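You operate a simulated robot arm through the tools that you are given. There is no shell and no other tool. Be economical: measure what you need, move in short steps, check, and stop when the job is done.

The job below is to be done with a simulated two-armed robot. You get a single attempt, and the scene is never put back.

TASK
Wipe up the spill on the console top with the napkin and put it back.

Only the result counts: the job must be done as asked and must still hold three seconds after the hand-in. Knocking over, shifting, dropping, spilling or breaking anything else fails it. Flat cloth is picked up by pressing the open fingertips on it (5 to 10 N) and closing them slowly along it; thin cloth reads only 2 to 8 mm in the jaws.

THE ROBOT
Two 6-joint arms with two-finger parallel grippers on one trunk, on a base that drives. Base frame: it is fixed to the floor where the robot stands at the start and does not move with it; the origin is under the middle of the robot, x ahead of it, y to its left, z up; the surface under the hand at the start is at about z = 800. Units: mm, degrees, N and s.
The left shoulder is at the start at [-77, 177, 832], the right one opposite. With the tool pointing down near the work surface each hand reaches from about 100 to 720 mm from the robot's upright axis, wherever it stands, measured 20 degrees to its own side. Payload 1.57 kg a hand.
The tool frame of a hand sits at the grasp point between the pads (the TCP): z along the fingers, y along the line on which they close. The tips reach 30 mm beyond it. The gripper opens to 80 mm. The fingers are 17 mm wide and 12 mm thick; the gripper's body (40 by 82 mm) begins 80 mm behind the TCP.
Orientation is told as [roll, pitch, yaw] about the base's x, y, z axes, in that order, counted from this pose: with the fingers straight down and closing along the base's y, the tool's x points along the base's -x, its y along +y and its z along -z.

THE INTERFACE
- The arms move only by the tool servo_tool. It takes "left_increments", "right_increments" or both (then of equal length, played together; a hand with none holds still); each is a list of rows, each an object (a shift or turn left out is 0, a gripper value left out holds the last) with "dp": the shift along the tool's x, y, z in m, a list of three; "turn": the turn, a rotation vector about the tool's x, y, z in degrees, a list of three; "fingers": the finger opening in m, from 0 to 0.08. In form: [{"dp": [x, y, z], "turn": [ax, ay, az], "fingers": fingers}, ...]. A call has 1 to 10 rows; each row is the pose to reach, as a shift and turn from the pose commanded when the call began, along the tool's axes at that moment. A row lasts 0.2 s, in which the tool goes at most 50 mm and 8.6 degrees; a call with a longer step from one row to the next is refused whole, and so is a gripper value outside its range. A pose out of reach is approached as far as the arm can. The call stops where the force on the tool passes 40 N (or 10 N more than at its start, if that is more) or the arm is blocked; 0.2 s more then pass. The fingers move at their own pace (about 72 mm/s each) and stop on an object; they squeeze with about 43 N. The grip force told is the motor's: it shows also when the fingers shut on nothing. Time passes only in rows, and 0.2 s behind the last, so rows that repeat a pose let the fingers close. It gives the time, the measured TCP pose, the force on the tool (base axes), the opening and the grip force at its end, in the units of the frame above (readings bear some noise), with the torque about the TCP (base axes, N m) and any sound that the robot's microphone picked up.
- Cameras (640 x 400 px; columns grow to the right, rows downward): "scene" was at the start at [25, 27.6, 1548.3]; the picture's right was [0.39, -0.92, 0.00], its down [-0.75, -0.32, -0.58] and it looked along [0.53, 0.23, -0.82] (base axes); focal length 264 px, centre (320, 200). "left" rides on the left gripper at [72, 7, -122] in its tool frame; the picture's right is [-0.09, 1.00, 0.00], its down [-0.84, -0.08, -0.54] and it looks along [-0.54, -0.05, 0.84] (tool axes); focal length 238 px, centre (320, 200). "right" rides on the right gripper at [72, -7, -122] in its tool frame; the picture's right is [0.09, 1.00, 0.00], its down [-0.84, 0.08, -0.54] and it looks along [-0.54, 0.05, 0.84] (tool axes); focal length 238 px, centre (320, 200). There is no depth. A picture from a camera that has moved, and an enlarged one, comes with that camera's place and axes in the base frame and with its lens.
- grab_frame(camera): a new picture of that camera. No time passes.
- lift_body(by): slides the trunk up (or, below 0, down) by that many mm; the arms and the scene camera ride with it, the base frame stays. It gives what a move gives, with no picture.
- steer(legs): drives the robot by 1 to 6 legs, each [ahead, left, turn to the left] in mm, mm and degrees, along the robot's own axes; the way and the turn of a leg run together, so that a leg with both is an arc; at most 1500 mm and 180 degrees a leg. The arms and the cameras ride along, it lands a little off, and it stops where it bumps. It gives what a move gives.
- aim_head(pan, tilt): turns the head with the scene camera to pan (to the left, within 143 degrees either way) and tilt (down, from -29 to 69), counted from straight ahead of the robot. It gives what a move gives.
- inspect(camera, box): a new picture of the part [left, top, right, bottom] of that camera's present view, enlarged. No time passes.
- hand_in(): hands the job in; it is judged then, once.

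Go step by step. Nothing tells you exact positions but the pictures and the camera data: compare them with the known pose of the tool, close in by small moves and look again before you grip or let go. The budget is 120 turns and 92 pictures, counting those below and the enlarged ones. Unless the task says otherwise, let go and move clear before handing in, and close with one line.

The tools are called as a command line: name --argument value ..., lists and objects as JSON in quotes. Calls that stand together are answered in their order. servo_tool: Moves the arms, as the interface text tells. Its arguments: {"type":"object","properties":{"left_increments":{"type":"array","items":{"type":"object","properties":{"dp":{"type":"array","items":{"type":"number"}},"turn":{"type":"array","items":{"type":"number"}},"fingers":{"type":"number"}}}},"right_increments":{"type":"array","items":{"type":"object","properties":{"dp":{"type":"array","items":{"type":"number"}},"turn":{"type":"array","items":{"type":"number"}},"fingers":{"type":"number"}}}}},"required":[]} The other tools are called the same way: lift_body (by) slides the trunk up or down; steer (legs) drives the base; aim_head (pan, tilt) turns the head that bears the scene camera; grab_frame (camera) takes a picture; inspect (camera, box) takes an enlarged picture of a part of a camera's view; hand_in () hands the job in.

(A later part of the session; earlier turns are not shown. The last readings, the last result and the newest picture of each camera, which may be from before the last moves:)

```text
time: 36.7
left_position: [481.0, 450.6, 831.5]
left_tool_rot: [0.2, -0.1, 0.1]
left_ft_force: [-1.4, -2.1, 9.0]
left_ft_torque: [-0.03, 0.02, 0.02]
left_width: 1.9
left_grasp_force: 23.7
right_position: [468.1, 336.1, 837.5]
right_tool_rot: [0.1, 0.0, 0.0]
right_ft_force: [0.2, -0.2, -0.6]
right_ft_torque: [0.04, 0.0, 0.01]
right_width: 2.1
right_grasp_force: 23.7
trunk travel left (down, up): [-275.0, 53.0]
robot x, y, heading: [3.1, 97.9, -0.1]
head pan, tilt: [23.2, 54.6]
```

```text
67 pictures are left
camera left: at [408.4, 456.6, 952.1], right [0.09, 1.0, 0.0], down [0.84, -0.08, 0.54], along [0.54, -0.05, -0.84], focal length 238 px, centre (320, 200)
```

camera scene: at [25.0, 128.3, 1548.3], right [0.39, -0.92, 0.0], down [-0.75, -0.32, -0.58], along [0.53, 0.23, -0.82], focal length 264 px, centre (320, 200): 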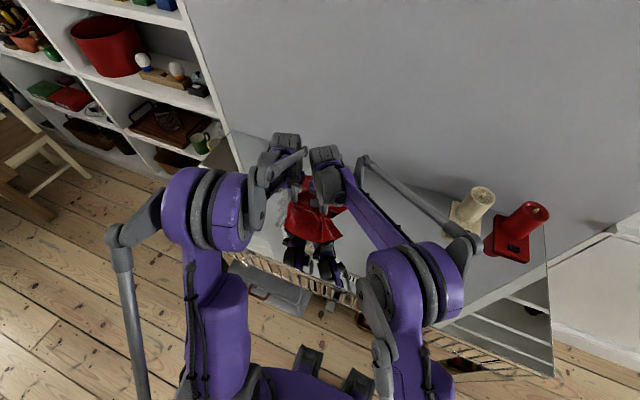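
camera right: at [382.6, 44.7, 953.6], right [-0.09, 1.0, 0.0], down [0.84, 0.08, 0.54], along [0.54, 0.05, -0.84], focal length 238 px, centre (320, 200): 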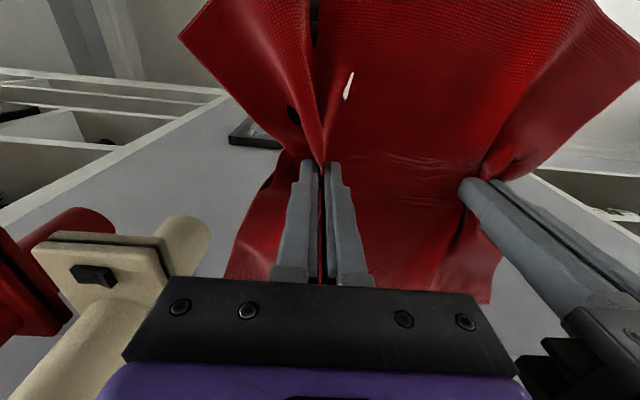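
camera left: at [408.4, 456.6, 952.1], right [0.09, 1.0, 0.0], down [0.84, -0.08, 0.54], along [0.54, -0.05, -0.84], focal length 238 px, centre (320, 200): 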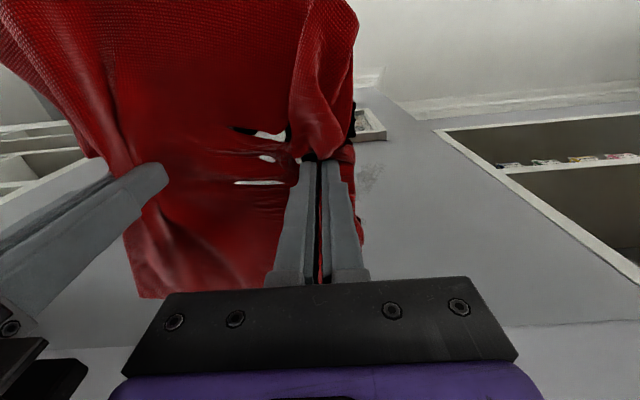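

Good, 9 N. I continue toward smaller x.

servo_tool --left_increments '[{"dp": [0, -0.033, 0.0003]}, {"dp": [0, -0.066, 0.0003]}, {"dp": [0.015, -0.066, 0.0003]}, {"dp": [0.015, -0.03, 0.0003]}, {"dp": [0.015, 0.005, 0.0003]}, {"dp": [0.015, 0.036, 0.0003]}, {"dp": [0.03, 0.036, 0.0003]}, {"dp": [0.03, 0, 0.0003]}, {"dp": [0.03, -0.033, 0.0003]}, {"dp": [0.03, -0.066, 0.0003]}]' --right_increments '[{"dp": [0, -0.033, 0]}, {"dp": [0, -0.066, 0]}, {"dp": [0.012, -0.066, 0]}, {"dp": [0.012, -0.03, 0]}, {"dp": [0.012, 0.005, 0]}, {"dp": [0.012, 0.036, 0]}, {"dp": [0.025, 0.036, 0]}, {"dp": [0.025, 0, 0]}, {"dp": [0.025, -0.033, 0]}, {"dp": [0.025, -0.066, 0]}]'

servo_tool --left_increments '[{"dp": [0.015, 0, 0]}, {"dp": [0.015, 0.036, 0]}, {"dp": [0.015, 0.07, 0]}, {"dp": [0.015, 0.1, 0]}, {"dp": [0.03, 0.1, 0]}, {"dp": [0.03, 0.065, 0]}, {"dp": [0.03, 0.03, 0]}, {"dp": [0.03, 0, 0]}, {"dp": [0.045, 0, 0]}, {"dp": [0.045, 0.04, 0]}]' --right_increments '[{"dp": [0.015, 0, 0]}, {"dp": [0.015, 0.036, 0]}, {"dp": [0.015, 0.07, 0]}, {"dp": [0.015, 0.1, 0]}, {"dp": [0.03, 0.1, 0]}, {"dp": [0.03, 0.065, 0]}, {"dp": [0.03, 0.03, 0]}, {"dp": [0.03, 0, 0]}, {"dp": [0.045, 0, 0]}, {"dp": [0.045, 0.04, 0]}]'

grab_frame --camera "left"

```text
time: 38.9
left_position: [453.1, 385.5, 831.6]
left_tool_rot: [0.2, -0.1, 0.1]
left_ft_force: [-1.1, 5.8, 26.1]
left_ft_torque: [0.07, 0.02, 0.03]
left_width: 1.9
left_grasp_force: 23.8
right_position: [443.4, 272.5, 837.3]
right_tool_rot: [0.2, -0.1, -0.1]
right_ft_force: [0.0, 0.5, 0.0]
right_ft_torque: [0.04, 0.0, 0.02]
right_width: 2.2
right_grasp_force: 23.6
trunk travel left (down, up): [-275.0, 53.0]
robot x, y, heading: [5.3, 97.3, -0.1]
head pan, tilt: [23.2, 54.6]
```

```text
time: 40.6
left_position: [419.3, 408.0, 831.4]
left_tool_rot: [0.3, 0.0, 0.2]
left_ft_force: [-2.5, -3.9, 26.3]
left_ft_torque: [-0.23, 0.04, -0.01]
left_width: 1.8
left_grasp_force: 23.2
right_position: [413.9, 292.0, 837.4]
right_tool_rot: [0.1, 0.0, 0.0]
right_ft_force: [-0.3, -0.5, -0.1]
right_ft_torque: [0.02, 0.0, -0.02]
right_width: 2.4
right_grasp_force: 23.4
trunk travel left (down, up): [-275.0, 53.0]
robot x, y, heading: [1.5, 98.1, 0.2]
head pan, tilt: [23.2, 54.6]
stopped in row 8 (left hand): the force on the tool passed its limit at 42 N (the readings are from after the stop); the commanded pose is now the measured one
```

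```text
66 pictures are left
camera left: at [347.8, 413.3, 951.9], right [0.09, 1.0, 0.0], down [0.84, -0.08, 0.54], along [0.54, -0.04, -0.84], focal length 238 px, centre (320, 200)
```

left: 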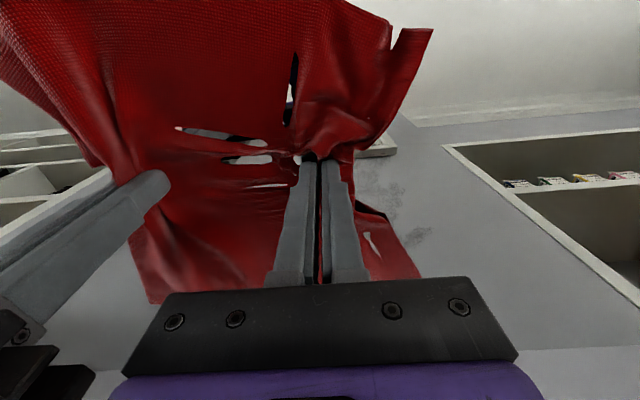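

Lighter traces remain. I ease the pressure, finish this part and back away to look.

servo_tool --left_increments '[{"dp": [0, -0.01, -0.0008]}, {"dp": [0, -0.03, -0.001]}, {"dp": [0.015, -0.03, -0.001]}, {"dp": [0.015, 0, -0.001]}, {"dp": [0.015, 0.035, -0.001]}, {"dp": [0.015, 0.0, -0.001]}, {"dp": [0.0, -0.04, -0.004]}, {"dp": [-0.03, -0.08, -0.004]}, {"dp": [-0.05, -0.11, -0.004]}]' --right_increments '[{"dp": [0, -0.01, 0]}, {"dp": [0, -0.03, 0]}, {"dp": [0.015, -0.03, 0]}, {"dp": [0.015, 0, 0]}, {"dp": [0.015, 0.035, 0]}, {"dp": [0.015, 0, 0]}, {"dp": [0, -0.04, 0]}, {"dp": [-0.03, -0.08, 0]}, {"dp": [-0.05, -0.11, 0]}]'

inspect --camera "left" --box '[300, 20, 640, 280]'

```text
time: 42.6
left_position: [474.3, 297.7, 832.1]
left_tool_rot: [0.3, -0.1, 0.2]
left_ft_force: [0.1, 0.8, -0.1]
left_ft_torque: [0.04, 0.04, -0.02]
left_width: 1.7
left_grasp_force: 23.2
right_position: [466.7, 180.5, 834.7]
right_tool_rot: [0.0, 0.0, -0.1]
right_ft_force: [0.5, -0.1, -0.3]
right_ft_torque: [-0.01, -0.02, 0.0]
right_width: 2.2
right_grasp_force: 23.6
trunk travel left (down, up): [-275.0, 53.0]
robot x, y, heading: [-0.8, 100.1, -0.2]
head pan, tilt: [23.2, 54.6]
```

```text
1.54 times, centred on (470, 150) of left
camera zoom: at [401.4, 303.9, 952.7], right [0.09, 1.0, 0.01], down [0.84, -0.08, 0.54], along [0.54, -0.04, -0.84], focal length 367 px, centre (89, 277)
```

zoom: 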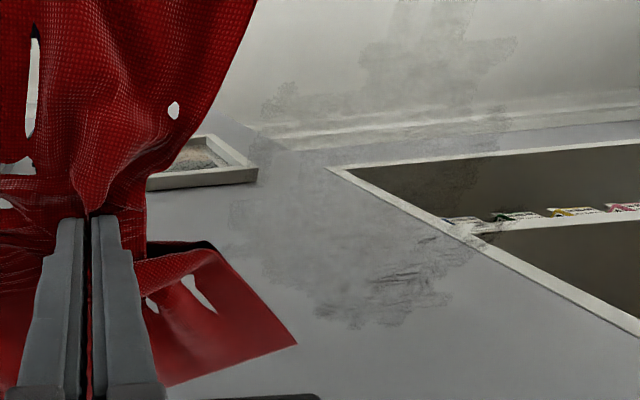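

The film is much lighter, but it still needs more passes over x 395–540, y 370–490. I do strokes along x this time, since the fingers give a wider footprint that way.

servo_tool --left_increments '[{"dp": [-0.022, 0.03, 0]}, {"dp": [-0.044, 0.06, 0]}, {"dp": [-0.066, 0.077, 0.001]}, {"dp": [-0.066, 0.077, 0.003]}, {"dp": [-0.066, 0.077, 0.0036]}, {"dp": [-0.03, 0.077, 0.0036]}, {"dp": [0.005, 0.077, 0.0036]}, {"dp": [0.04, 0.077, 0.0036]}, {"dp": [0.075, 0.077, 0.0036]}, {"dp": [0.075, 0.097, 0.0036]}]' --right_increments '[{"dp": [-0.022, 0.03, 0]}, {"dp": [-0.04, 0.06, 0]}, {"dp": [-0.05, 0.079, 0]}, {"dp": [-0.05, 0.079, 0]}, {"dp": [-0.05, 0.079, 0]}, {"dp": [-0.025, 0.079, 0]}, {"dp": [0.005, 0.079, 0]}, {"dp": [0.035, 0.079, 0]}, {"dp": [0.065, 0.079, 0]}, {"dp": [0.065, 0.099, 0]}]'

```text
time: 44.6
left_position: [406.7, 378.4, 831.6]
left_tool_rot: [0.2, -0.3, 0.0]
left_ft_force: [-4.5, -2.1, 25.8]
left_ft_torque: [-0.17, 0.15, -0.04]
left_width: 2.0
left_grasp_force: 23.8
right_position: [408.2, 262.1, 837.5]
right_tool_rot: [-0.1, -0.2, 0.0]
right_ft_force: [-0.1, 0.6, 0.4]
right_ft_torque: [0.02, 0.03, 0.03]
right_width: 2.3
right_grasp_force: 23.9
trunk travel left (down, up): [-275.0, 53.0]
robot x, y, heading: [0.6, 102.9, -0.2]
head pan, tilt: [23.2, 54.6]
stopped in row 9 (left hand): the force on the tool passed its limit at 45 N (the readings are from after the stop); the commanded pose is now the measured one
```

servo_tool --left_increments '[{"dp": [0.008, 0.018, -0.0007]}, {"dp": [-0.03, 0.018, -0.0006]}, {"dp": [-0.065, 0.018, -0.0004]}, {"dp": [-0.1, 0.018, -0.0003]}, {"dp": [-0.135, 0.018, -0.0002]}, {"dp": [-0.135, 0.036, -0.0002]}, {"dp": [-0.1, 0.036, -0.0003]}, {"dp": [-0.065, 0.036, -0.0004]}, {"dp": [-0.03, 0.036, -0.0006]}, {"dp": [0.008, 0.036, -0.0008]}]' --right_increments '[{"dp": [0, 0.018, 0]}, {"dp": [-0.03, 0.018, 0]}, {"dp": [-0.055, 0.018, 0]}, {"dp": [-0.08, 0.018, 0]}, {"dp": [-0.105, 0.018, 0]}, {"dp": [-0.105, 0.036, 0]}, {"dp": [-0.08, 0.036, 0]}, {"dp": [-0.055, 0.036, 0]}, {"dp": [-0.025, 0.036, 0]}, {"dp": [0.0, 0.036, 0]}]'

```text
time: 46.8
left_position: [397.8, 414.2, 830.2]
left_tool_rot: [0.4, -0.3, 0.1]
left_ft_force: [4.3, -1.7, 24.3]
left_ft_torque: [-0.12, -0.16, 0.04]
left_width: 1.9
left_grasp_force: 23.9
right_position: [407.3, 298.8, 834.6]
right_tool_rot: [0.0, -0.1, -0.1]
right_ft_force: [-0.4, -0.1, 1.3]
right_ft_torque: [-0.04, -0.01, 0.03]
right_width: 2.1
right_grasp_force: 23.7
trunk travel left (down, up): [-275.0, 53.0]
robot x, y, heading: [0.4, 104.5, 0.2]
head pan, tilt: [23.2, 54.6]
```

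servo_tool --left_increments '[{"dp": [0, 0.018, -0.0001]}, {"dp": [-0.038, 0.018, 0.0001]}, {"dp": [-0.073, 0.018, 0.0003]}, {"dp": [-0.108, 0.018, 0.0004]}, {"dp": [-0.143, 0.018, 0.0005]}, {"dp": [-0.143, 0.036, 0.0005]}, {"dp": [-0.108, 0.036, 0.0004]}, {"dp": [-0.073, 0.036, 0.0003]}, {"dp": [-0.038, 0.036, 0.0001]}, {"dp": [0, 0.036, -0.0002]}]' --right_increments '[{"dp": [0, 0.018, 0]}, {"dp": [-0.03, 0.018, 0]}, {"dp": [-0.055, 0.018, 0]}, {"dp": [-0.08, 0.018, 0]}, {"dp": [-0.1, 0.018, 0]}, {"dp": [-0.1, 0.036, 0]}, {"dp": [-0.08, 0.036, 0]}, {"dp": [-0.055, 0.036, 0]}, {"dp": [-0.025, 0.036, 0]}, {"dp": [0.0, 0.036, 0]}]'

servo_tool --left_increments '[{"dp": [0, 0.018, -0.0001]}, {"dp": [-0.038, 0.018, 0.0001]}, {"dp": [-0.073, 0.018, 0.0003]}, {"dp": [-0.108, 0.018, 0.0004]}, {"dp": [-0.143, 0.018, 0.0005]}, {"dp": [-0.143, 0.036, 0.0005]}, {"dp": [-0.108, 0.036, 0.0004]}, {"dp": [-0.073, 0.036, 0.0003]}, {"dp": [-0.038, 0.036, 0.0001]}, {"dp": [0, 0.036, -0.0002]}]' --right_increments '[{"dp": [0, 0.018, 0]}, {"dp": [-0.03, 0.018, 0]}, {"dp": [-0.05, 0.018, 0]}, {"dp": [-0.07, 0.018, 0]}, {"dp": [-0.09, 0.02, 0]}, {"dp": [-0.09, 0.036, 0]}, {"dp": [-0.07, 0.036, 0]}, {"dp": [-0.05, 0.036, 0]}, {"dp": [-0.025, 0.036, 0]}, {"dp": [0.0, 0.036, 0]}]'

grab_frame --camera "left"

```text
time: 49.0
left_position: [398.2, 449.6, 831.3]
left_tool_rot: [0.3, -0.2, 0.1]
left_ft_force: [2.7, -1.7, 17.2]
left_ft_torque: [-0.12, -0.09, 0.02]
left_width: 1.9
left_grasp_force: 23.5
right_position: [406.8, 332.0, 837.1]
right_tool_rot: [0.1, -0.1, 0.1]
right_ft_force: [-0.7, 0.8, -0.2]
right_ft_torque: [0.01, -0.02, 0.01]
right_width: 2.4
right_grasp_force: 23.4
trunk travel left (down, up): [-275.0, 53.0]
robot x, y, heading: [0.7, 103.2, -0.1]
head pan, tilt: [23.2, 54.6]
```

```text
time: 51.2
left_position: [400.9, 484.4, 831.0]
left_tool_rot: [0.2, -0.2, 0.1]
left_ft_force: [1.1, 0.4, -0.6]
left_ft_torque: [-0.01, -0.06, 0.01]
left_width: 1.8
left_grasp_force: 23.8
right_position: [408.9, 369.3, 836.1]
right_tool_rot: [0.0, 0.0, -0.1]
right_ft_force: [-0.1, 0.0, 0.1]
right_ft_torque: [0.03, 0.01, 0.01]
right_width: 2.1
right_grasp_force: 23.6
trunk travel left (down, up): [-275.0, 53.0]
robot x, y, heading: [-0.1, 101.7, 0.1]
head pan, tilt: [23.2, 54.6]
```

```text
64 pictures are left
camera left: at [327.7, 491.0, 952.8], right [0.09, 1.0, 0.01], down [0.83, -0.08, 0.55], along [0.54, -0.04, -0.84], focal length 238 px, centre (320, 200)
```

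left: 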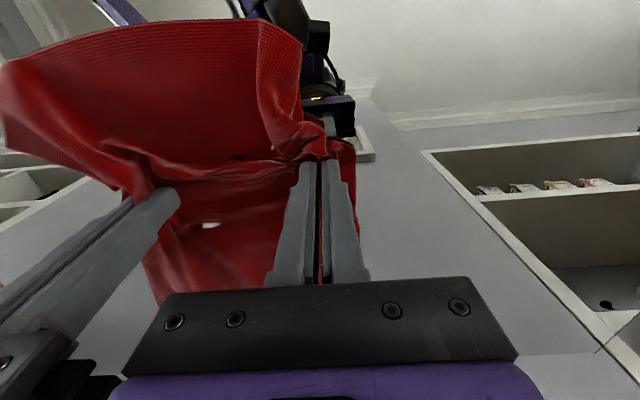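

I do the outer strokes once more with slightly more pressure.

servo_tool --left_increments '[{"dp": [0, 0.008, 0.0006]}, {"dp": [-0.038, 0.008, 0.0008]}, {"dp": [-0.073, 0.008, 0.0009]}, {"dp": [-0.108, 0.008, 0.001]}, {"dp": [-0.14, 0.006, 0.0011]}, {"dp": [-0.14, -0.012, 0.0011]}, {"dp": [-0.105, -0.012, 0.001]}, {"dp": [-0.07, -0.012, 0.0009]}, {"dp": [-0.035, -0.012, 0.0007]}, {"dp": [0, -0.012, 0.0006]}]' --right_increments '[{"dp": [0, 0.008, 0]}, {"dp": [-0.03, 0.008, 0]}, {"dp": [-0.055, 0.008, 0]}, {"dp": [-0.07, 0.008, 0]}, {"dp": [-0.085, 0.009, 0]}, {"dp": [-0.085, -0.01, 0]}, {"dp": [-0.07, -0.012, 0]}, {"dp": [-0.05, -0.012, 0]}, {"dp": [-0.025, -0.012, 0]}, {"dp": [0.0, -0.012, 0]}]'

```text
time: 53.4
left_position: [398.1, 473.8, 831.1]
left_tool_rot: [0.3, -0.2, 0.1]
left_ft_force: [-0.3, -0.1, 8.1]
left_ft_torque: [-0.04, 0.03, 0.02]
left_width: 2.0
left_grasp_force: 23.0
right_position: [408.3, 358.3, 835.9]
right_tool_rot: [0.1, -0.1, 0.1]
right_ft_force: [-0.3, -0.5, -0.6]
right_ft_torque: [-0.01, -0.01, -0.01]
right_width: 2.2
right_grasp_force: 24.0
trunk travel left (down, up): [-275.0, 53.0]
robot x, y, heading: [1.6, 102.9, 0.0]
head pan, tilt: [23.2, 54.6]
```

servo_tool --left_increments '[{"dp": [0, -0.018, 0.0]}, {"dp": [-0.038, -0.018, 0.0002]}, {"dp": [-0.073, -0.018, 0.0004]}, {"dp": [-0.108, -0.018, 0.0005]}, {"dp": [-0.143, -0.018, 0.0006]}, {"dp": [-0.143, -0.036, 0.0006]}, {"dp": [-0.108, -0.036, 0.0005]}, {"dp": [-0.073, -0.036, 0.0004]}, {"dp": [-0.038, -0.036, 0.0002]}, {"dp": [0, -0.036, 0]}]' --right_increments '[{"dp": [0, -0.018, 0]}, {"dp": [-0.03, -0.018, 0]}, {"dp": [-0.055, -0.018, 0]}, {"dp": [-0.075, -0.018, 0]}, {"dp": [-0.09, -0.018, 0]}, {"dp": [-0.09, -0.036, 0]}, {"dp": [-0.075, -0.036, 0]}, {"dp": [-0.055, -0.036, 0]}, {"dp": [-0.025, -0.036, 0]}, {"dp": [0.0, -0.036, 0]}]'

servo_tool --left_increments '[{"dp": [0, -0.018, -0.0001]}, {"dp": [-0.038, -0.018, 0.0]}, {"dp": [-0.073, -0.018, 0.0002]}, {"dp": [-0.108, -0.018, 0.0004]}, {"dp": [-0.143, -0.018, 0.0005]}, {"dp": [-0.143, -0.036, 0.0004]}, {"dp": [-0.108, -0.036, 0.0002]}, {"dp": [-0.073, -0.036, 0.0001]}, {"dp": [-0.038, -0.036, -0.0001]}, {"dp": [0, -0.036, -0.0003]}]' --right_increments '[{"dp": [0, -0.018, 0]}, {"dp": [-0.03, -0.018, 0]}, {"dp": [-0.055, -0.018, 0]}, {"dp": [-0.08, -0.018, 0]}, {"dp": [-0.1, -0.018, 0]}, {"dp": [-0.1, -0.036, 0]}, {"dp": [-0.08, -0.036, 0]}, {"dp": [-0.055, -0.036, 0]}, {"dp": [-0.025, -0.036, 0]}, {"dp": [0.0, -0.036, 0]}]'

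servo_tool --left_increments '[{"dp": [0, -0.01, -0.004]}, {"dp": [-0.03, -0.04, -0.004]}, {"dp": [-0.06, -0.07, -0.004]}, {"dp": [-0.075, -0.1, -0.004]}, {"dp": [-0.075, -0.1, -0.004]}]' --right_increments '[{"dp": [0, -0.01, 0]}, {"dp": [-0.03, -0.04, 0]}, {"dp": [-0.055, -0.07, 0]}, {"dp": [-0.065, -0.1, 0]}, {"dp": [-0.065, -0.1, 0]}]'

inspect --camera "left" --box '[300, 20, 640, 280]'

```text
time: 55.6
left_position: [399.0, 437.6, 830.7]
left_tool_rot: [0.3, -0.3, 0.1]
left_ft_force: [4.6, 0.2, 24.2]
left_ft_torque: [-0.11, -0.15, 0.02]
left_width: 1.9
left_grasp_force: 23.2
right_position: [408.5, 321.0, 837.2]
right_tool_rot: [0.1, -0.1, 0.0]
right_ft_force: [-0.5, 0.8, -0.4]
right_ft_torque: [0.01, 0.01, -0.02]
right_width: 1.9
right_grasp_force: 23.7
trunk travel left (down, up): [-275.0, 53.0]
robot x, y, heading: [-0.4, 100.7, 0.1]
head pan, tilt: [23.2, 54.6]
```

```text
time: 57.8
left_position: [398.3, 399.9, 831.8]
left_tool_rot: [0.2, -0.3, 0.1]
left_ft_force: [5.6, -0.3, 31.5]
left_ft_torque: [-0.15, -0.27, 0.04]
left_width: 2.3
left_grasp_force: 23.4
right_position: [408.2, 284.5, 834.4]
right_tool_rot: [0.1, 0.0, 0.1]
right_ft_force: [0.1, 0.4, -0.9]
right_ft_torque: [0.02, 0.0, 0.0]
right_width: 2.4
right_grasp_force: 23.6
trunk travel left (down, up): [-275.0, 53.0]
robot x, y, heading: [3.5, 99.9, -0.1]
head pan, tilt: [23.2, 54.6]
```

```text
time: 59.0
left_position: [475.6, 302.7, 833.8]
left_tool_rot: [0.2, -0.3, 0.2]
left_ft_force: [-0.8, 0.0, 0.3]
left_ft_torque: [0.01, 0.01, 0.03]
left_width: 2.2
left_grasp_force: 23.2
right_position: [474.9, 185.9, 836.0]
right_tool_rot: [0.0, 0.0, 0.0]
right_ft_force: [-0.3, 0.0, -0.8]
right_ft_torque: [0.02, 0.02, 0.0]
right_width: 2.1
right_grasp_force: 23.6
trunk travel left (down, up): [-275.0, 53.0]
robot x, y, heading: [-0.7, 100.1, -0.2]
head pan, tilt: [23.2, 54.6]
```

```text
1.54 times, centred on (470, 150) of left
camera zoom: at [404.0, 308.5, 955.4], right [0.09, 1.0, 0.0], down [0.84, -0.08, 0.54], along [0.54, -0.04, -0.84], focal length 367 px, centre (89, 277)
```

zoom: 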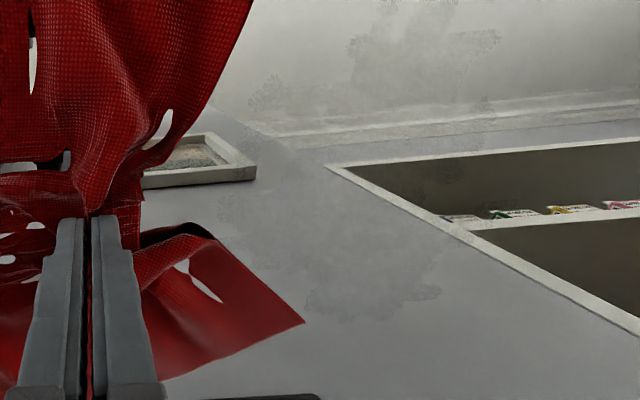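

Only a very faint film remains. I make one more full pass.

servo_tool --left_increments '[{"dp": [-0.02, 0.03, 0]}, {"dp": [-0.045, 0.06, 0]}, {"dp": [-0.07, 0.077, 0.002]}, {"dp": [-0.07, 0.077, 0.004]}, {"dp": [-0.07, 0.077, 0.0045]}, {"dp": [-0.035, 0.077, 0.0044]}, {"dp": [0, 0.077, 0.0042]}, {"dp": [0.035, 0.077, 0.0039]}, {"dp": [0.075, 0.077, 0.0036]}, {"dp": [0.082, 0.095, 0.0036]}]' --right_increments '[{"dp": [-0.015, 0.03, 0]}, {"dp": [-0.03, 0.06, 0]}, {"dp": [-0.04, 0.079, 0]}, {"dp": [-0.04, 0.079, 0]}, {"dp": [-0.04, 0.079, 0]}, {"dp": [-0.02, 0.079, 0]}, {"dp": [0.01, 0.079, 0]}, {"dp": [0.04, 0.079, 0]}, {"dp": [0.065, 0.079, 0]}, {"dp": [0.067, 0.097, 0]}]'

servo_tool --left_increments '[{"dp": [-0.035, 0, 0.0003]}, {"dp": [-0.073, 0, 0.0005]}, {"dp": [-0.112, 0, 0.0006]}, {"dp": [-0.15, 0, 0.0007]}, {"dp": [-0.15, 0.018, 0.0007]}, {"dp": [-0.112, 0.018, 0.0006]}, {"dp": [-0.073, 0.018, 0.0005]}, {"dp": [-0.038, 0.018, 0.0003]}, {"dp": [0, 0.018, 0]}, {"dp": [0, 0.036, 0]}]' --right_increments '[{"dp": [-0.03, 0.0, 0]}, {"dp": [-0.055, 0.0, 0]}, {"dp": [-0.08, 0.0, 0]}, {"dp": [-0.105, 0.0, 0]}, {"dp": [-0.105, 0.018, 0]}, {"dp": [-0.08, 0.018, 0]}, {"dp": [-0.055, 0.018, 0]}, {"dp": [-0.025, 0.018, 0]}, {"dp": [0.0, 0.018, 0]}, {"dp": [0, 0.036, 0]}]'

```text
time: 61.2
left_position: [394.4, 397.1, 832.1]
left_tool_rot: [0.2, 0.0, 0.0]
left_ft_force: [-0.6, -0.2, 0.7]
left_ft_torque: [-0.01, 0.04, -0.03]
left_width: 2.0
left_grasp_force: 23.6
right_position: [406.4, 283.2, 834.7]
right_tool_rot: [0.0, 0.0, 0.2]
right_ft_force: [-0.5, 0.5, -0.5]
right_ft_torque: [0.02, 0.02, 0.0]
right_width: 2.0
right_grasp_force: 23.3
trunk travel left (down, up): [-275.0, 53.0]
robot x, y, heading: [0.4, 99.9, -0.2]
head pan, tilt: [23.2, 54.6]
```

```text
time: 63.4
left_position: [392.9, 431.9, 832.0]
left_tool_rot: [0.2, -0.2, 0.1]
left_ft_force: [-3.4, -5.8, 23.2]
left_ft_torque: [-0.33, 0.04, -0.05]
left_width: 1.9
left_grasp_force: 23.8
right_position: [405.9, 318.9, 837.0]
right_tool_rot: [0.1, -0.1, 0.0]
right_ft_force: [-0.2, 0.4, -0.6]
right_ft_torque: [-0.02, -0.02, 0.02]
right_width: 2.3
right_grasp_force: 24.0
trunk travel left (down, up): [-275.0, 53.0]
robot x, y, heading: [0.2, 100.9, -0.1]
head pan, tilt: [23.2, 54.6]
```

servo_tool --left_increments '[{"dp": [-0.035, 0, 0.0001]}, {"dp": [-0.073, 0, 0.0003]}, {"dp": [-0.112, 0, 0.0005]}, {"dp": [-0.15, 0, 0.0006]}, {"dp": [-0.15, 0.018, 0.0006]}, {"dp": [-0.112, 0.018, 0.0005]}, {"dp": [-0.073, 0.018, 0.0003]}, {"dp": [-0.038, 0.018, 0.0001]}, {"dp": [0, 0.018, 0]}, {"dp": [0, 0.036, 0]}]' --right_increments '[{"dp": [-0.03, 0.0, 0]}, {"dp": [-0.055, 0.0, 0]}, {"dp": [-0.075, 0.0, 0]}, {"dp": [-0.095, 0.0, 0]}, {"dp": [-0.095, 0.018, 0]}, {"dp": [-0.075, 0.018, 0]}, {"dp": [-0.055, 0.018, 0]}, {"dp": [-0.025, 0.018, 0]}, {"dp": [0.0, 0.018, 0]}, {"dp": [0, 0.036, 0]}]'

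servo_tool --left_increments '[{"dp": [-0.035, 0, 0.0002]}, {"dp": [-0.073, 0, 0.0004]}, {"dp": [-0.112, 0, 0.0006]}, {"dp": [-0.148, 0, 0.0007]}, {"dp": [-0.148, 0.018, 0.0008]}, {"dp": [-0.112, 0.018, 0.0007]}, {"dp": [-0.073, 0.018, 0.0006]}, {"dp": [-0.038, 0.018, 0.0004]}, {"dp": [0, 0.018, 0.0002]}, {"dp": [0.005, -0.01, 0.0001]}]' --right_increments '[{"dp": [-0.03, 0.0, 0]}, {"dp": [-0.05, 0.0, 0]}, {"dp": [-0.07, 0.0, 0]}, {"dp": [-0.085, 0.0, 0]}, {"dp": [-0.085, 0.018, 0]}, {"dp": [-0.07, 0.018, 0]}, {"dp": [-0.05, 0.018, 0]}, {"dp": [-0.025, 0.018, 0]}, {"dp": [0.0, 0.018, 0]}, {"dp": [0, -0.01, 0]}]'

servo_tool --left_increments '[{"dp": [0, -0.025, -0.0001]}, {"dp": [-0.015, -0.025, 0]}, {"dp": [-0.015, 0.01, 0.0002]}, {"dp": [-0.03, 0.01, 0.0002]}, {"dp": [-0.03, -0.03, 0]}, {"dp": [-0.03, -0.06, 0]}, {"dp": [-0.015, -0.06, -0.0002]}, {"dp": [-0.015, -0.03, -0.0001]}, {"dp": [0, -0.05, -0.0003]}, {"dp": [0, -0.08, -0.0004]}]' --right_increments '[{"dp": [0, -0.025, 0]}, {"dp": [-0.015, -0.025, 0]}, {"dp": [-0.015, 0.01, 0]}, {"dp": [-0.025, 0.01, 0]}, {"dp": [-0.025, -0.03, 0]}, {"dp": [-0.025, -0.06, 0]}, {"dp": [-0.015, -0.06, 0]}, {"dp": [-0.015, -0.03, 0]}, {"dp": [0, -0.05, 0]}, {"dp": [0, -0.08, 0]}]'

```text
time: 65.6
left_position: [393.6, 468.0, 831.0]
left_tool_rot: [0.2, -0.2, 0.1]
left_ft_force: [1.7, 0.6, 0.7]
left_ft_torque: [0.01, 0.05, 0.02]
left_width: 1.7
left_grasp_force: 23.8
right_position: [408.3, 355.7, 835.7]
right_tool_rot: [0.1, 0.1, 0.0]
right_ft_force: [0.7, 0.7, 0.0]
right_ft_torque: [-0.01, 0.0, 0.02]
right_width: 2.2
right_grasp_force: 24.0
trunk travel left (down, up): [-275.0, 53.0]
robot x, y, heading: [-0.2, 101.4, -0.2]
head pan, tilt: [23.2, 54.6]
```

```text
time: 67.8
left_position: [387.8, 457.9, 831.7]
left_tool_rot: [0.3, -0.2, 0.2]
left_ft_force: [-1.7, -1.5, 6.4]
left_ft_torque: [0.01, 0.09, -0.03]
left_width: 1.7
left_grasp_force: 23.7
right_position: [408.6, 342.9, 835.2]
right_tool_rot: [0.0, 0.0, 0.0]
right_ft_force: [-0.5, -0.6, -0.5]
right_ft_torque: [0.03, 0.0, -0.01]
right_width: 2.0
right_grasp_force: 23.6
trunk travel left (down, up): [-275.0, 53.0]
robot x, y, heading: [2.5, 98.4, -0.1]
head pan, tilt: [23.2, 54.6]
```

```text
time: 70.0
left_position: [388.7, 377.0, 832.8]
left_tool_rot: [0.3, -0.2, 0.1]
left_ft_force: [-1.3, -1.0, 6.0]
left_ft_torque: [-0.05, 0.03, -0.02]
left_width: 1.9
left_grasp_force: 23.6
right_position: [407.2, 263.0, 836.9]
right_tool_rot: [0.1, 0.0, 0.1]
right_ft_force: [1.4, 0.1, 0.0]
right_ft_torque: [0.04, 0.01, -0.02]
right_width: 2.1
right_grasp_force: 23.6
trunk travel left (down, up): [-275.0, 53.0]
robot x, y, heading: [1.8, 99.8, -0.2]
head pan, tilt: [23.2, 54.6]
```

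Backing away to inspect again.

servo_tool --left_increments '[{"dp": [0, -0.01, -0.004]}, {"dp": [-0.03, -0.04, -0.004]}, {"dp": [-0.06, -0.07, -0.004]}, {"dp": [-0.08, -0.1, -0.004]}, {"dp": [-0.08, -0.1, -0.004]}]' --right_increments '[{"dp": [0, -0.01, 0]}, {"dp": [-0.03, -0.04, 0]}, {"dp": [-0.055, -0.07, 0]}, {"dp": [-0.065, -0.1, 0]}, {"dp": [-0.065, -0.1, 0]}]'

inspect --camera "left" --box '[300, 0, 640, 280]'

```text
time: 71.2
left_position: [470.1, 280.7, 835.6]
left_tool_rot: [0.2, -0.2, 0.1]
left_ft_force: [0.1, -1.0, -0.2]
left_ft_torque: [-0.01, 0.0, 0.0]
left_width: 1.8
left_grasp_force: 24.1
right_position: [475.0, 165.5, 837.5]
right_tool_rot: [0.1, -0.1, 0.1]
right_ft_force: [-0.6, -0.6, 1.0]
right_ft_torque: [-0.01, 0.0, 0.02]
right_width: 2.2
right_grasp_force: 23.6
trunk travel left (down, up): [-275.0, 53.0]
robot x, y, heading: [-1.0, 102.9, -0.2]
head pan, tilt: [23.2, 54.6]
```

```text
1.43 times, centred on (470, 140) of left
camera zoom: at [397.4, 286.4, 956.1], right [0.09, 1.0, 0.0], down [0.84, -0.08, 0.54], along [0.54, -0.04, -0.84], focal length 340 px, centre (106, 286)
```

zoom: 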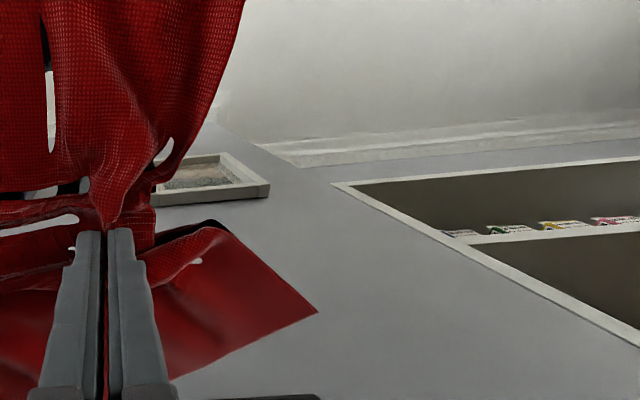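

The console top looks clean. I now slide the napkin back to where it was gripped originally (right hand at about (455, 52), left at about (458, 165)).

servo_tool --left_increments '[{"dp": [0.003, -0.02, 0]}, {"dp": [0.006, -0.04, 0]}, {"dp": [0.009, -0.06, 0]}, {"dp": [0.012, -0.08, 0]}, {"dp": [0.012, -0.1, 0]}, {"dp": [0.012, -0.113, 0]}, {"dp": [0.012, -0.113, 0.003]}]' --right_increments '[{"dp": [0.004, -0.02, 0]}, {"dp": [0.008, -0.04, 0]}, {"dp": [0.012, -0.06, 0]}, {"dp": [0.016, -0.08, 0]}, {"dp": [0.02, -0.1, 0]}, {"dp": [0.02, -0.114, 0]}, {"dp": [0.02, -0.114, 0.003]}]'

grab_frame --camera "scene"

grab_frame --camera "right"

grab_frame --camera "left"

```text
time: 72.8
left_position: [456.2, 165.7, 832.9]
left_tool_rot: [0.2, -0.2, 0.2]
left_ft_force: [0.0, 0.0, 0.6]
left_ft_torque: [0.03, 0.01, -0.01]
left_width: 1.8
left_grasp_force: 23.7
right_position: [453.8, 50.4, 832.4]
right_tool_rot: [0.0, 0.0, 0.0]
right_ft_force: [-0.7, 0.6, 0.5]
right_ft_torque: [-0.02, -0.02, -0.02]
right_width: 2.4
right_grasp_force: 23.6
trunk travel left (down, up): [-275.0, 53.0]
robot x, y, heading: [2.7, 99.4, -0.3]
head pan, tilt: [23.2, 54.6]
```

```text
61 pictures are left
camera scene: at [25.5, 128.3, 1548.3], right [0.39, -0.92, 0.0], down [-0.75, -0.32, -0.58], along [0.53, 0.23, -0.82], focal length 264 px, centre (320, 200)
```

scene: 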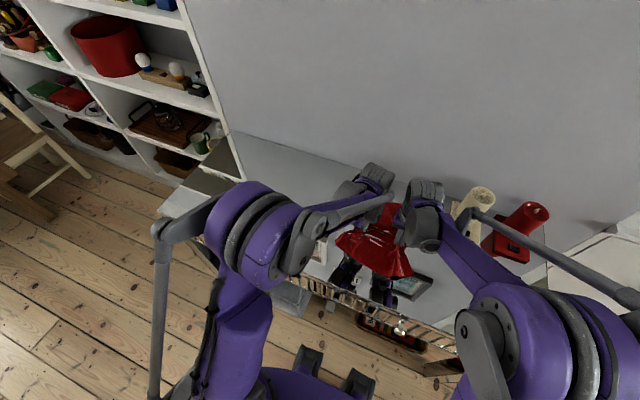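

```text
60 pictures are left
camera right: at [381.3, 43.9, 955.4], right [-0.09, 1.0, 0.0], down [0.84, 0.08, 0.54], along [0.54, 0.05, -0.84], focal length 238 px, centre (320, 200)
```

right: 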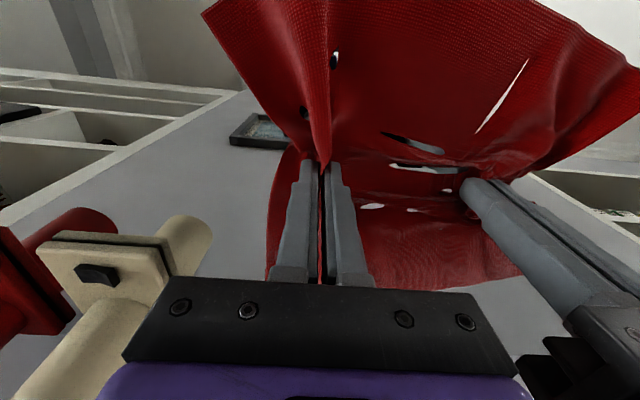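

```text
59 pictures are left
camera left: at [384.3, 172.2, 953.6], right [0.09, 1.0, 0.0], down [0.84, -0.08, 0.54], along [0.54, -0.04, -0.84], focal length 238 px, centre (320, 200)
```

left: 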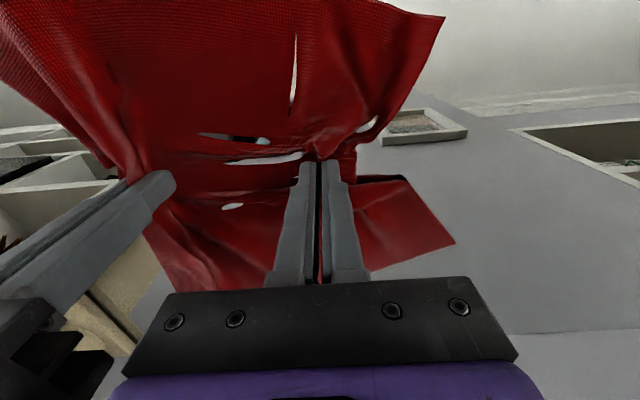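

The napkin is back in place but gathered. I open both hands, lift clear and look.

servo_tool --left_increments '[{"fingers": 0.01}, {"fingers": 0.025}, {"fingers": 0.03, "dp": [0, 0, -0.01]}, {"dp": [0, 0, -0.04]}, {"dp": [0, 0, -0.08]}, {"dp": [0, 0, -0.12]}, {"dp": [0, 0.04, -0.15]}, {"dp": [0, 0.09, -0.15]}, {"dp": [0, 0.13, -0.15]}]' --right_increments '[{"fingers": 0.01}, {"fingers": 0.025}, {"fingers": 0.03, "dp": [0, 0, -0.01]}, {"dp": [0, 0, -0.04]}, {"dp": [0, 0, -0.08]}, {"dp": [0, 0, -0.12]}, {"dp": [0.03, -0.02, -0.15]}, {"dp": [0.06, -0.05, -0.15]}, {"dp": [0.09, -0.08, -0.15]}]'

grab_frame --camera "scene"

grab_frame --camera "left"

grab_frame --camera "right"

```text
time: 74.8
left_position: [453.8, 295.9, 982.9]
left_tool_rot: [0.4, -0.3, 0.0]
left_ft_force: [1.1, 0.3, 0.0]
left_ft_torque: [0.03, -0.01, 0.01]
left_width: 30.1
left_grasp_force: 0.1
right_position: [363.3, -30.4, 983.5]
right_tool_rot: [0.0, -0.2, 0.1]
right_ft_force: [-0.5, -0.2, 0.2]
right_ft_torque: [0.02, -0.01, -0.01]
right_width: 30.0
right_grasp_force: 0.1
trunk travel left (down, up): [-275.0, 53.0]
robot x, y, heading: [2.0, 95.9, -0.1]
head pan, tilt: [23.2, 54.6]
```

```text
58 pictures are left
camera scene: at [24.1, 128.1, 1548.3], right [0.39, -0.92, 0.0], down [-0.75, -0.32, -0.58], along [0.53, 0.23, -0.82], focal length 264 px, centre (320, 200)
```

scene: 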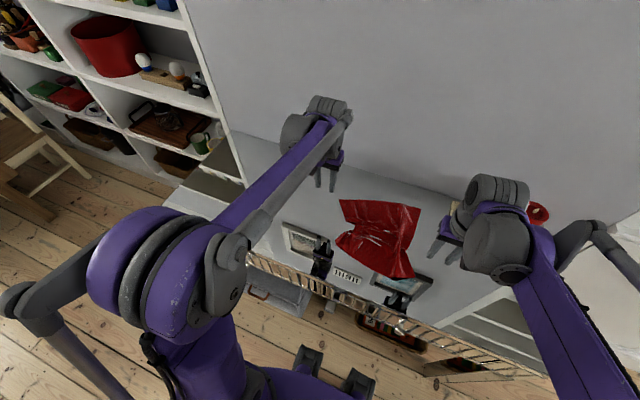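

```text
57 pictures are left
camera left: at [381.0, 302.3, 1103.7], right [0.09, 1.0, 0.01], down [0.83, -0.08, 0.55], along [0.54, -0.04, -0.84], focal length 238 px, centre (320, 200)
```

left: 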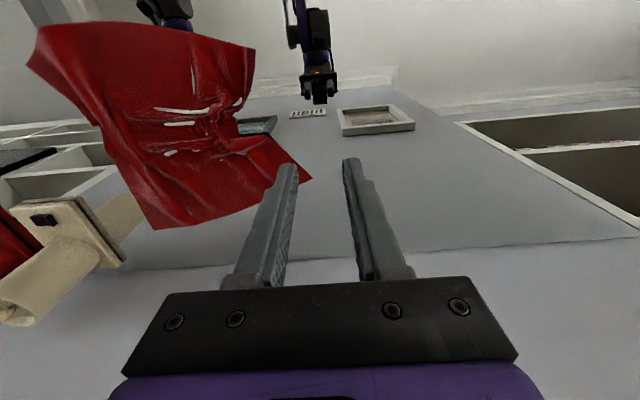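

```text
56 pictures are left
camera right: at [290.3, -37.7, 1105.4], right [-0.09, 1.0, 0.0], down [0.84, 0.08, 0.54], along [0.54, 0.05, -0.84], focal length 238 px, centre (320, 200)
```

right: 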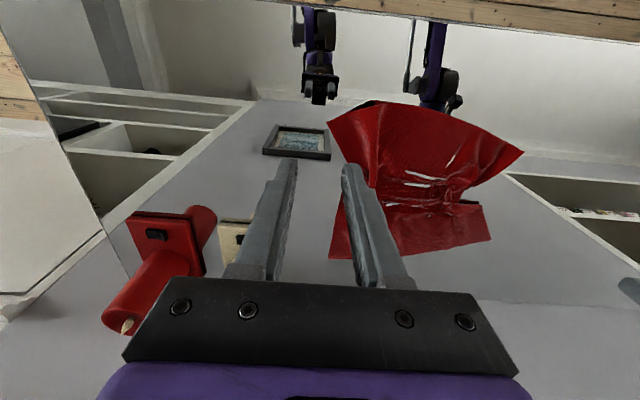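

The centroid is within about 10 mm of the original, but the napkin is wrinkled and its far-left corner is about 85 mm short. I'll smooth it: the right hand pins the cloth while the left irons outward with light pressure.

servo_tool --left_increments '[{"dp": [-0.01, -0.012, 0.028], "fingers": 0.0}, {"dp": [-0.02, -0.024, 0.056]}, {"dp": [-0.03, -0.036, 0.084]}, {"dp": [-0.045, -0.055, 0.11]}, {"dp": [-0.051, -0.061, 0.135]}, {"dp": [-0.051, -0.061, 0.147]}]' --right_increments '[{"dp": [-0.022, 0.018, 0.028]}, {"dp": [-0.045, 0.036, 0.056]}, {"dp": [-0.068, 0.055, 0.084]}, {"dp": [-0.085, 0.07, 0.11]}, {"dp": [-0.087, 0.08, 0.135]}, {"dp": [-0.087, 0.08, 0.147]}]'

grab_frame --camera "left"

grab_frame --camera "right"

```text
time: 76.2
left_position: [508.6, 234.5, 835.7]
left_tool_rot: [0.3, -0.2, 0.1]
left_ft_force: [-0.4, -0.9, 0.0]
left_ft_torque: [0.02, -0.02, 0.0]
left_width: 0.0
left_grasp_force: 21.4
right_position: [449.8, 50.6, 834.5]
right_tool_rot: [0.1, 0.0, 0.1]
right_ft_force: [-0.3, 0.7, -0.1]
right_ft_torque: [0.02, -0.01, 0.01]
right_width: 29.9
right_grasp_force: 0.0
trunk travel left (down, up): [-275.0, 53.0]
robot x, y, heading: [2.2, 101.2, -0.2]
head pan, tilt: [23.2, 54.6]
```

```text
55 pictures are left
camera left: at [435.8, 241.1, 955.9], right [0.09, 1.0, 0.01], down [0.84, -0.08, 0.54], along [0.54, -0.04, -0.84], focal length 238 px, centre (320, 200)
```

left: 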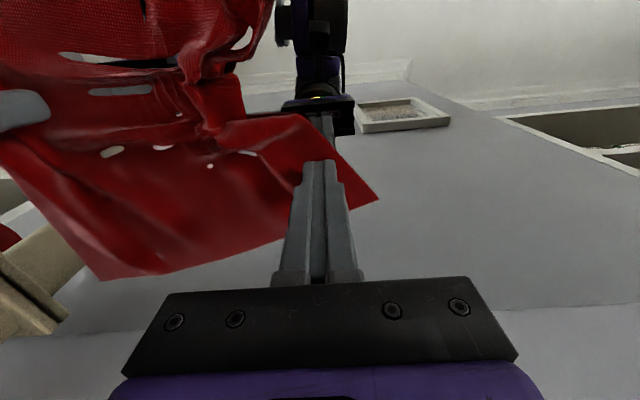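

```text
54 pictures are left
camera right: at [377.8, 43.7, 956.7], right [-0.09, 1.0, 0.0], down [0.84, 0.08, 0.54], along [0.54, 0.05, -0.84], focal length 238 px, centre (320, 200)
```

right: 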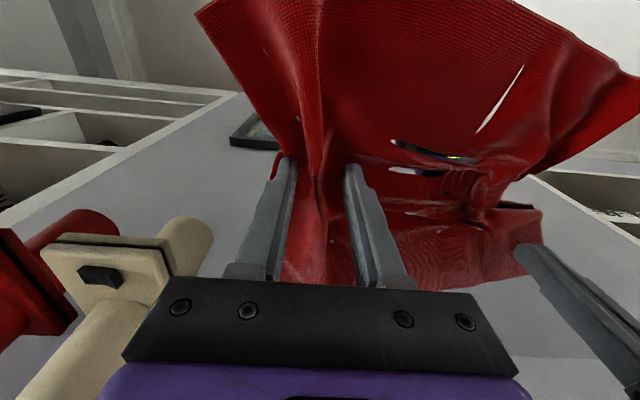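

servo_tool --left_increments '[{"dp": [0, 0, 0.0025]}, {"dp": [0, 0, 0.0035]}, {"dp": [0, 0, 0.0045]}]' --right_increments '[{"dp": [0, 0, 0.0022]}, {"dp": [0, 0, 0.003]}, {"dp": [0, 0, 0.0036]}]'

```text
time: 77.0
left_position: [509.0, 234.5, 830.5]
left_tool_rot: [0.2, -0.3, 0.1]
left_ft_force: [0.4, 0.3, 13.0]
left_ft_torque: [0.01, 0.05, 0.01]
left_width: 0.0
left_grasp_force: 21.1
right_position: [449.3, 51.1, 832.0]
right_tool_rot: [0.0, -0.1, 0.0]
right_ft_force: [-0.7, 0.3, 0.2]
right_ft_torque: [0.02, -0.01, 0.01]
right_width: 30.0
right_grasp_force: 0.1
trunk travel left (down, up): [-275.0, 53.0]
robot x, y, heading: [0.1, 102.7, -0.3]
head pan, tilt: [23.2, 54.6]
```

The left presses 13 N. I press the right further as the pin, then drag the left in +x.

servo_tool --left_increments '[{}, {}, {"dp": [-0.015, 0, 0.0002]}, {"dp": [-0.03, 0, 0.0003]}, {"dp": [-0.045, 0, 0.0004]}, {"dp": [-0.06, 0, 0.0005]}, {"dp": [-0.075, 0, 0.0006]}]' --right_increments '[{"dp": [0, 0, 0.001]}, {"dp": [0, 0, 0.0014]}, {"dp": [0, 0, 0.0014]}, {"dp": [0, 0, 0.0014]}, {"dp": [0, 0, 0.0014]}, {"dp": [0, 0, 0.0014]}, {"dp": [0, 0, 0.0014]}]'

grab_frame --camera "left"

```text
time: 78.6
left_position: [581.7, 235.3, 832.1]
left_tool_rot: [0.3, -0.1, 0.2]
left_ft_force: [-3.7, -0.1, 15.9]
left_ft_torque: [0.06, 0.16, 0.01]
left_width: 0.0
left_grasp_force: 21.0
right_position: [448.4, 50.2, 832.3]
right_tool_rot: [0.0, -0.1, 0.1]
right_ft_force: [0.8, 0.5, 0.0]
right_ft_torque: [0.0, -0.02, 0.01]
right_width: 30.1
right_grasp_force: 0.6
trunk travel left (down, up): [-275.0, 53.0]
robot x, y, heading: [1.6, 104.4, -0.1]
head pan, tilt: [23.2, 54.6]
```

```text
53 pictures are left
camera left: at [509.3, 241.3, 951.8], right [0.09, 1.0, 0.01], down [0.83, -0.08, 0.55], along [0.54, -0.04, -0.84], focal length 238 px, centre (320, 200)
```

left: 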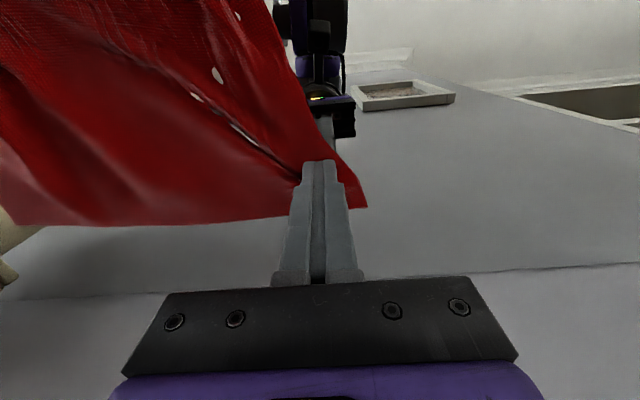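

That worked very well: the far-left corner is at about (616, 270). I lift and look at the other corners.

servo_tool --left_increments '[{"dp": [0, 0, -0.02]}, {"dp": [0, 0, -0.06]}, {"dp": [0.03, 0.04, -0.1]}, {"dp": [0.06, 0.08, -0.13]}, {"dp": [0.1, 0.11, -0.14]}]' --right_increments '[{"dp": [0, 0, -0.02]}, {"dp": [0, 0, -0.06]}, {"dp": [0.03, -0.03, -0.1]}, {"dp": [0.06, -0.06, -0.13]}, {"dp": [0.08, -0.09, -0.14]}]'

inspect --camera "scene" --box '[240, 150, 520, 325]'

grab_frame --camera "right"

```text
refused: row 3 steps farther than a row can; nothing moved
```

```text
2.29 times, centred on (380, 238) of scene
camera zoom: at [23.7, 127.6, 1548.4], right [0.39, -0.92, 0.0], down [-0.75, -0.32, -0.58], along [0.53, 0.23, -0.81], focal length 604 px, centre (183, 114)
```

zoom: 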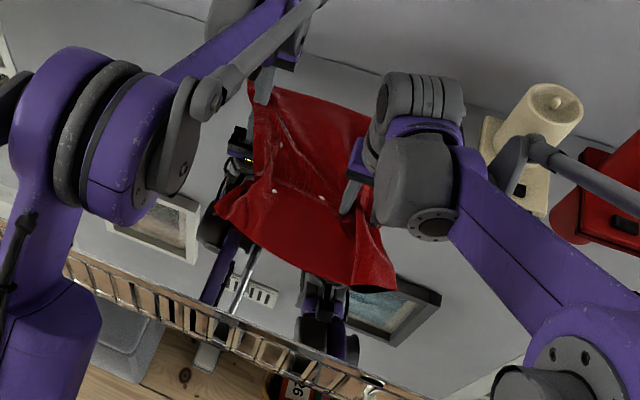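

```text
51 pictures are left
camera right: at [376.7, 44.7, 953.6], right [-0.09, 1.0, 0.0], down [0.84, 0.08, 0.54], along [0.54, 0.05, -0.84], focal length 238 px, centre (320, 200)
```

right: 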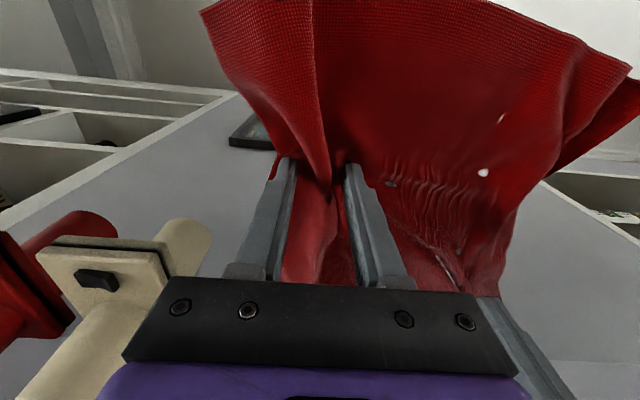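

Next is the near-left corner, now at about (383, 236), which should go to about (341, 269). I move the left hand over and iron it outward.

servo_tool --left_increments '[{"dp": [0, 0, -0.02]}, {"dp": [0.02, 0, -0.04]}, {"dp": [0.06, -0.005, -0.04]}, {"dp": [0.1, -0.01, -0.04]}, {"dp": [0.14, -0.015, -0.04]}, {"dp": [0.168, -0.022, -0.03]}, {"dp": [0.168, -0.022, -0.01]}, {"dp": [0.168, -0.022, -0.004]}]'

grab_frame --camera "left"

```text
time: 80.4
left_position: [413.6, 215.3, 834.2]
left_tool_rot: [0.3, -0.2, 0.1]
left_ft_force: [0.3, 0.3, 0.4]
left_ft_torque: [-0.03, -0.03, 0.0]
left_width: 0.0
left_grasp_force: 21.2
right_position: [450.6, 51.1, 831.3]
right_tool_rot: [0.1, 0.0, 0.1]
right_ft_force: [-0.2, 0.3, 6.6]
right_ft_torque: [-0.13, 0.01, -0.03]
right_width: 30.1
right_grasp_force: 0.1
trunk travel left (down, up): [-275.0, 53.0]
robot x, y, heading: [-0.5, 100.0, -0.2]
head pan, tilt: [23.2, 54.6]
```

```text
50 pictures are left
camera left: at [341.8, 220.6, 955.5], right [0.09, 1.0, 0.01], down [0.83, -0.08, 0.54], along [0.54, -0.04, -0.84], focal length 238 px, centre (320, 200)
```

left: 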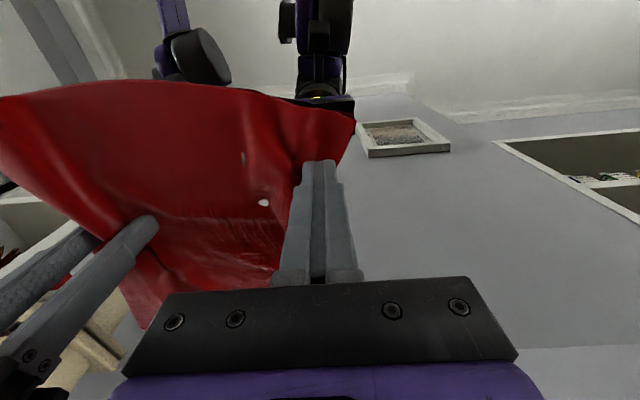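

servo_tool --left_increments '[{"dp": [0, 0, 0.002]}, {"dp": [0, 0, 0.003]}, {"dp": [0, 0, 0.0037]}]'

```text
time: 81.2
left_position: [413.5, 213.2, 832.0]
left_tool_rot: [0.3, -0.3, 0.1]
left_ft_force: [0.4, 4.1, 22.0]
left_ft_torque: [0.08, -0.02, -0.01]
left_width: 0.0
left_grasp_force: 21.1
right_position: [449.4, 51.5, 832.5]
right_tool_rot: [0.1, -0.2, 0.0]
right_ft_force: [0.8, -0.1, -0.5]
right_ft_torque: [0.01, 0.01, -0.02]
right_width: 30.1
right_grasp_force: 0.1
trunk travel left (down, up): [-275.0, 53.0]
robot x, y, heading: [0.0, 98.8, -0.2]
head pan, tilt: [23.2, 54.6]
```

servo_tool --left_increments '[{"dp": [0.01, 0.008, -0.0003]}, {"dp": [0.02, 0.016, -0.0004]}, {"dp": [0.03, 0.024, -0.0005]}, {"dp": [0.042, 0.033, -0.0006]}]'

grab_frame --camera "left"

```text
time: 82.0
left_position: [389.1, 231.0, 831.5]
left_tool_rot: [0.2, -0.3, 0.1]
left_ft_force: [0.8, -0.8, 27.0]
left_ft_torque: [-0.02, -0.01, -0.01]
left_width: 0.0
left_grasp_force: 21.1
right_position: [449.7, 51.7, 832.1]
right_tool_rot: [-0.1, -0.1, 0.0]
right_ft_force: [0.3, -0.6, -0.3]
right_ft_torque: [0.01, 0.01, 0.0]
right_width: 29.9
right_grasp_force: 0.0
trunk travel left (down, up): [-275.0, 53.0]
robot x, y, heading: [1.6, 101.3, -0.1]
head pan, tilt: [23.2, 54.6]
stopped in row 3 (left hand): the force on the tool passed its limit at 41 N (the readings are from after the stop); the commanded pose is now the measured one
```

```text
49 pictures are left
camera left: at [317.1, 237.7, 951.6], right [0.09, 1.0, 0.0], down [0.83, -0.08, 0.55], along [0.54, -0.05, -0.84], focal length 238 px, centre (320, 200)
```

left: 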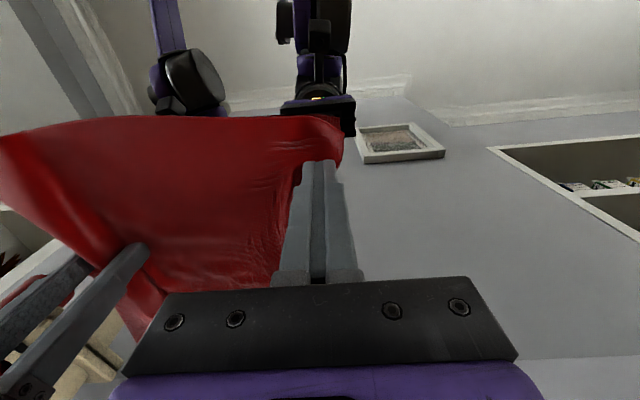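

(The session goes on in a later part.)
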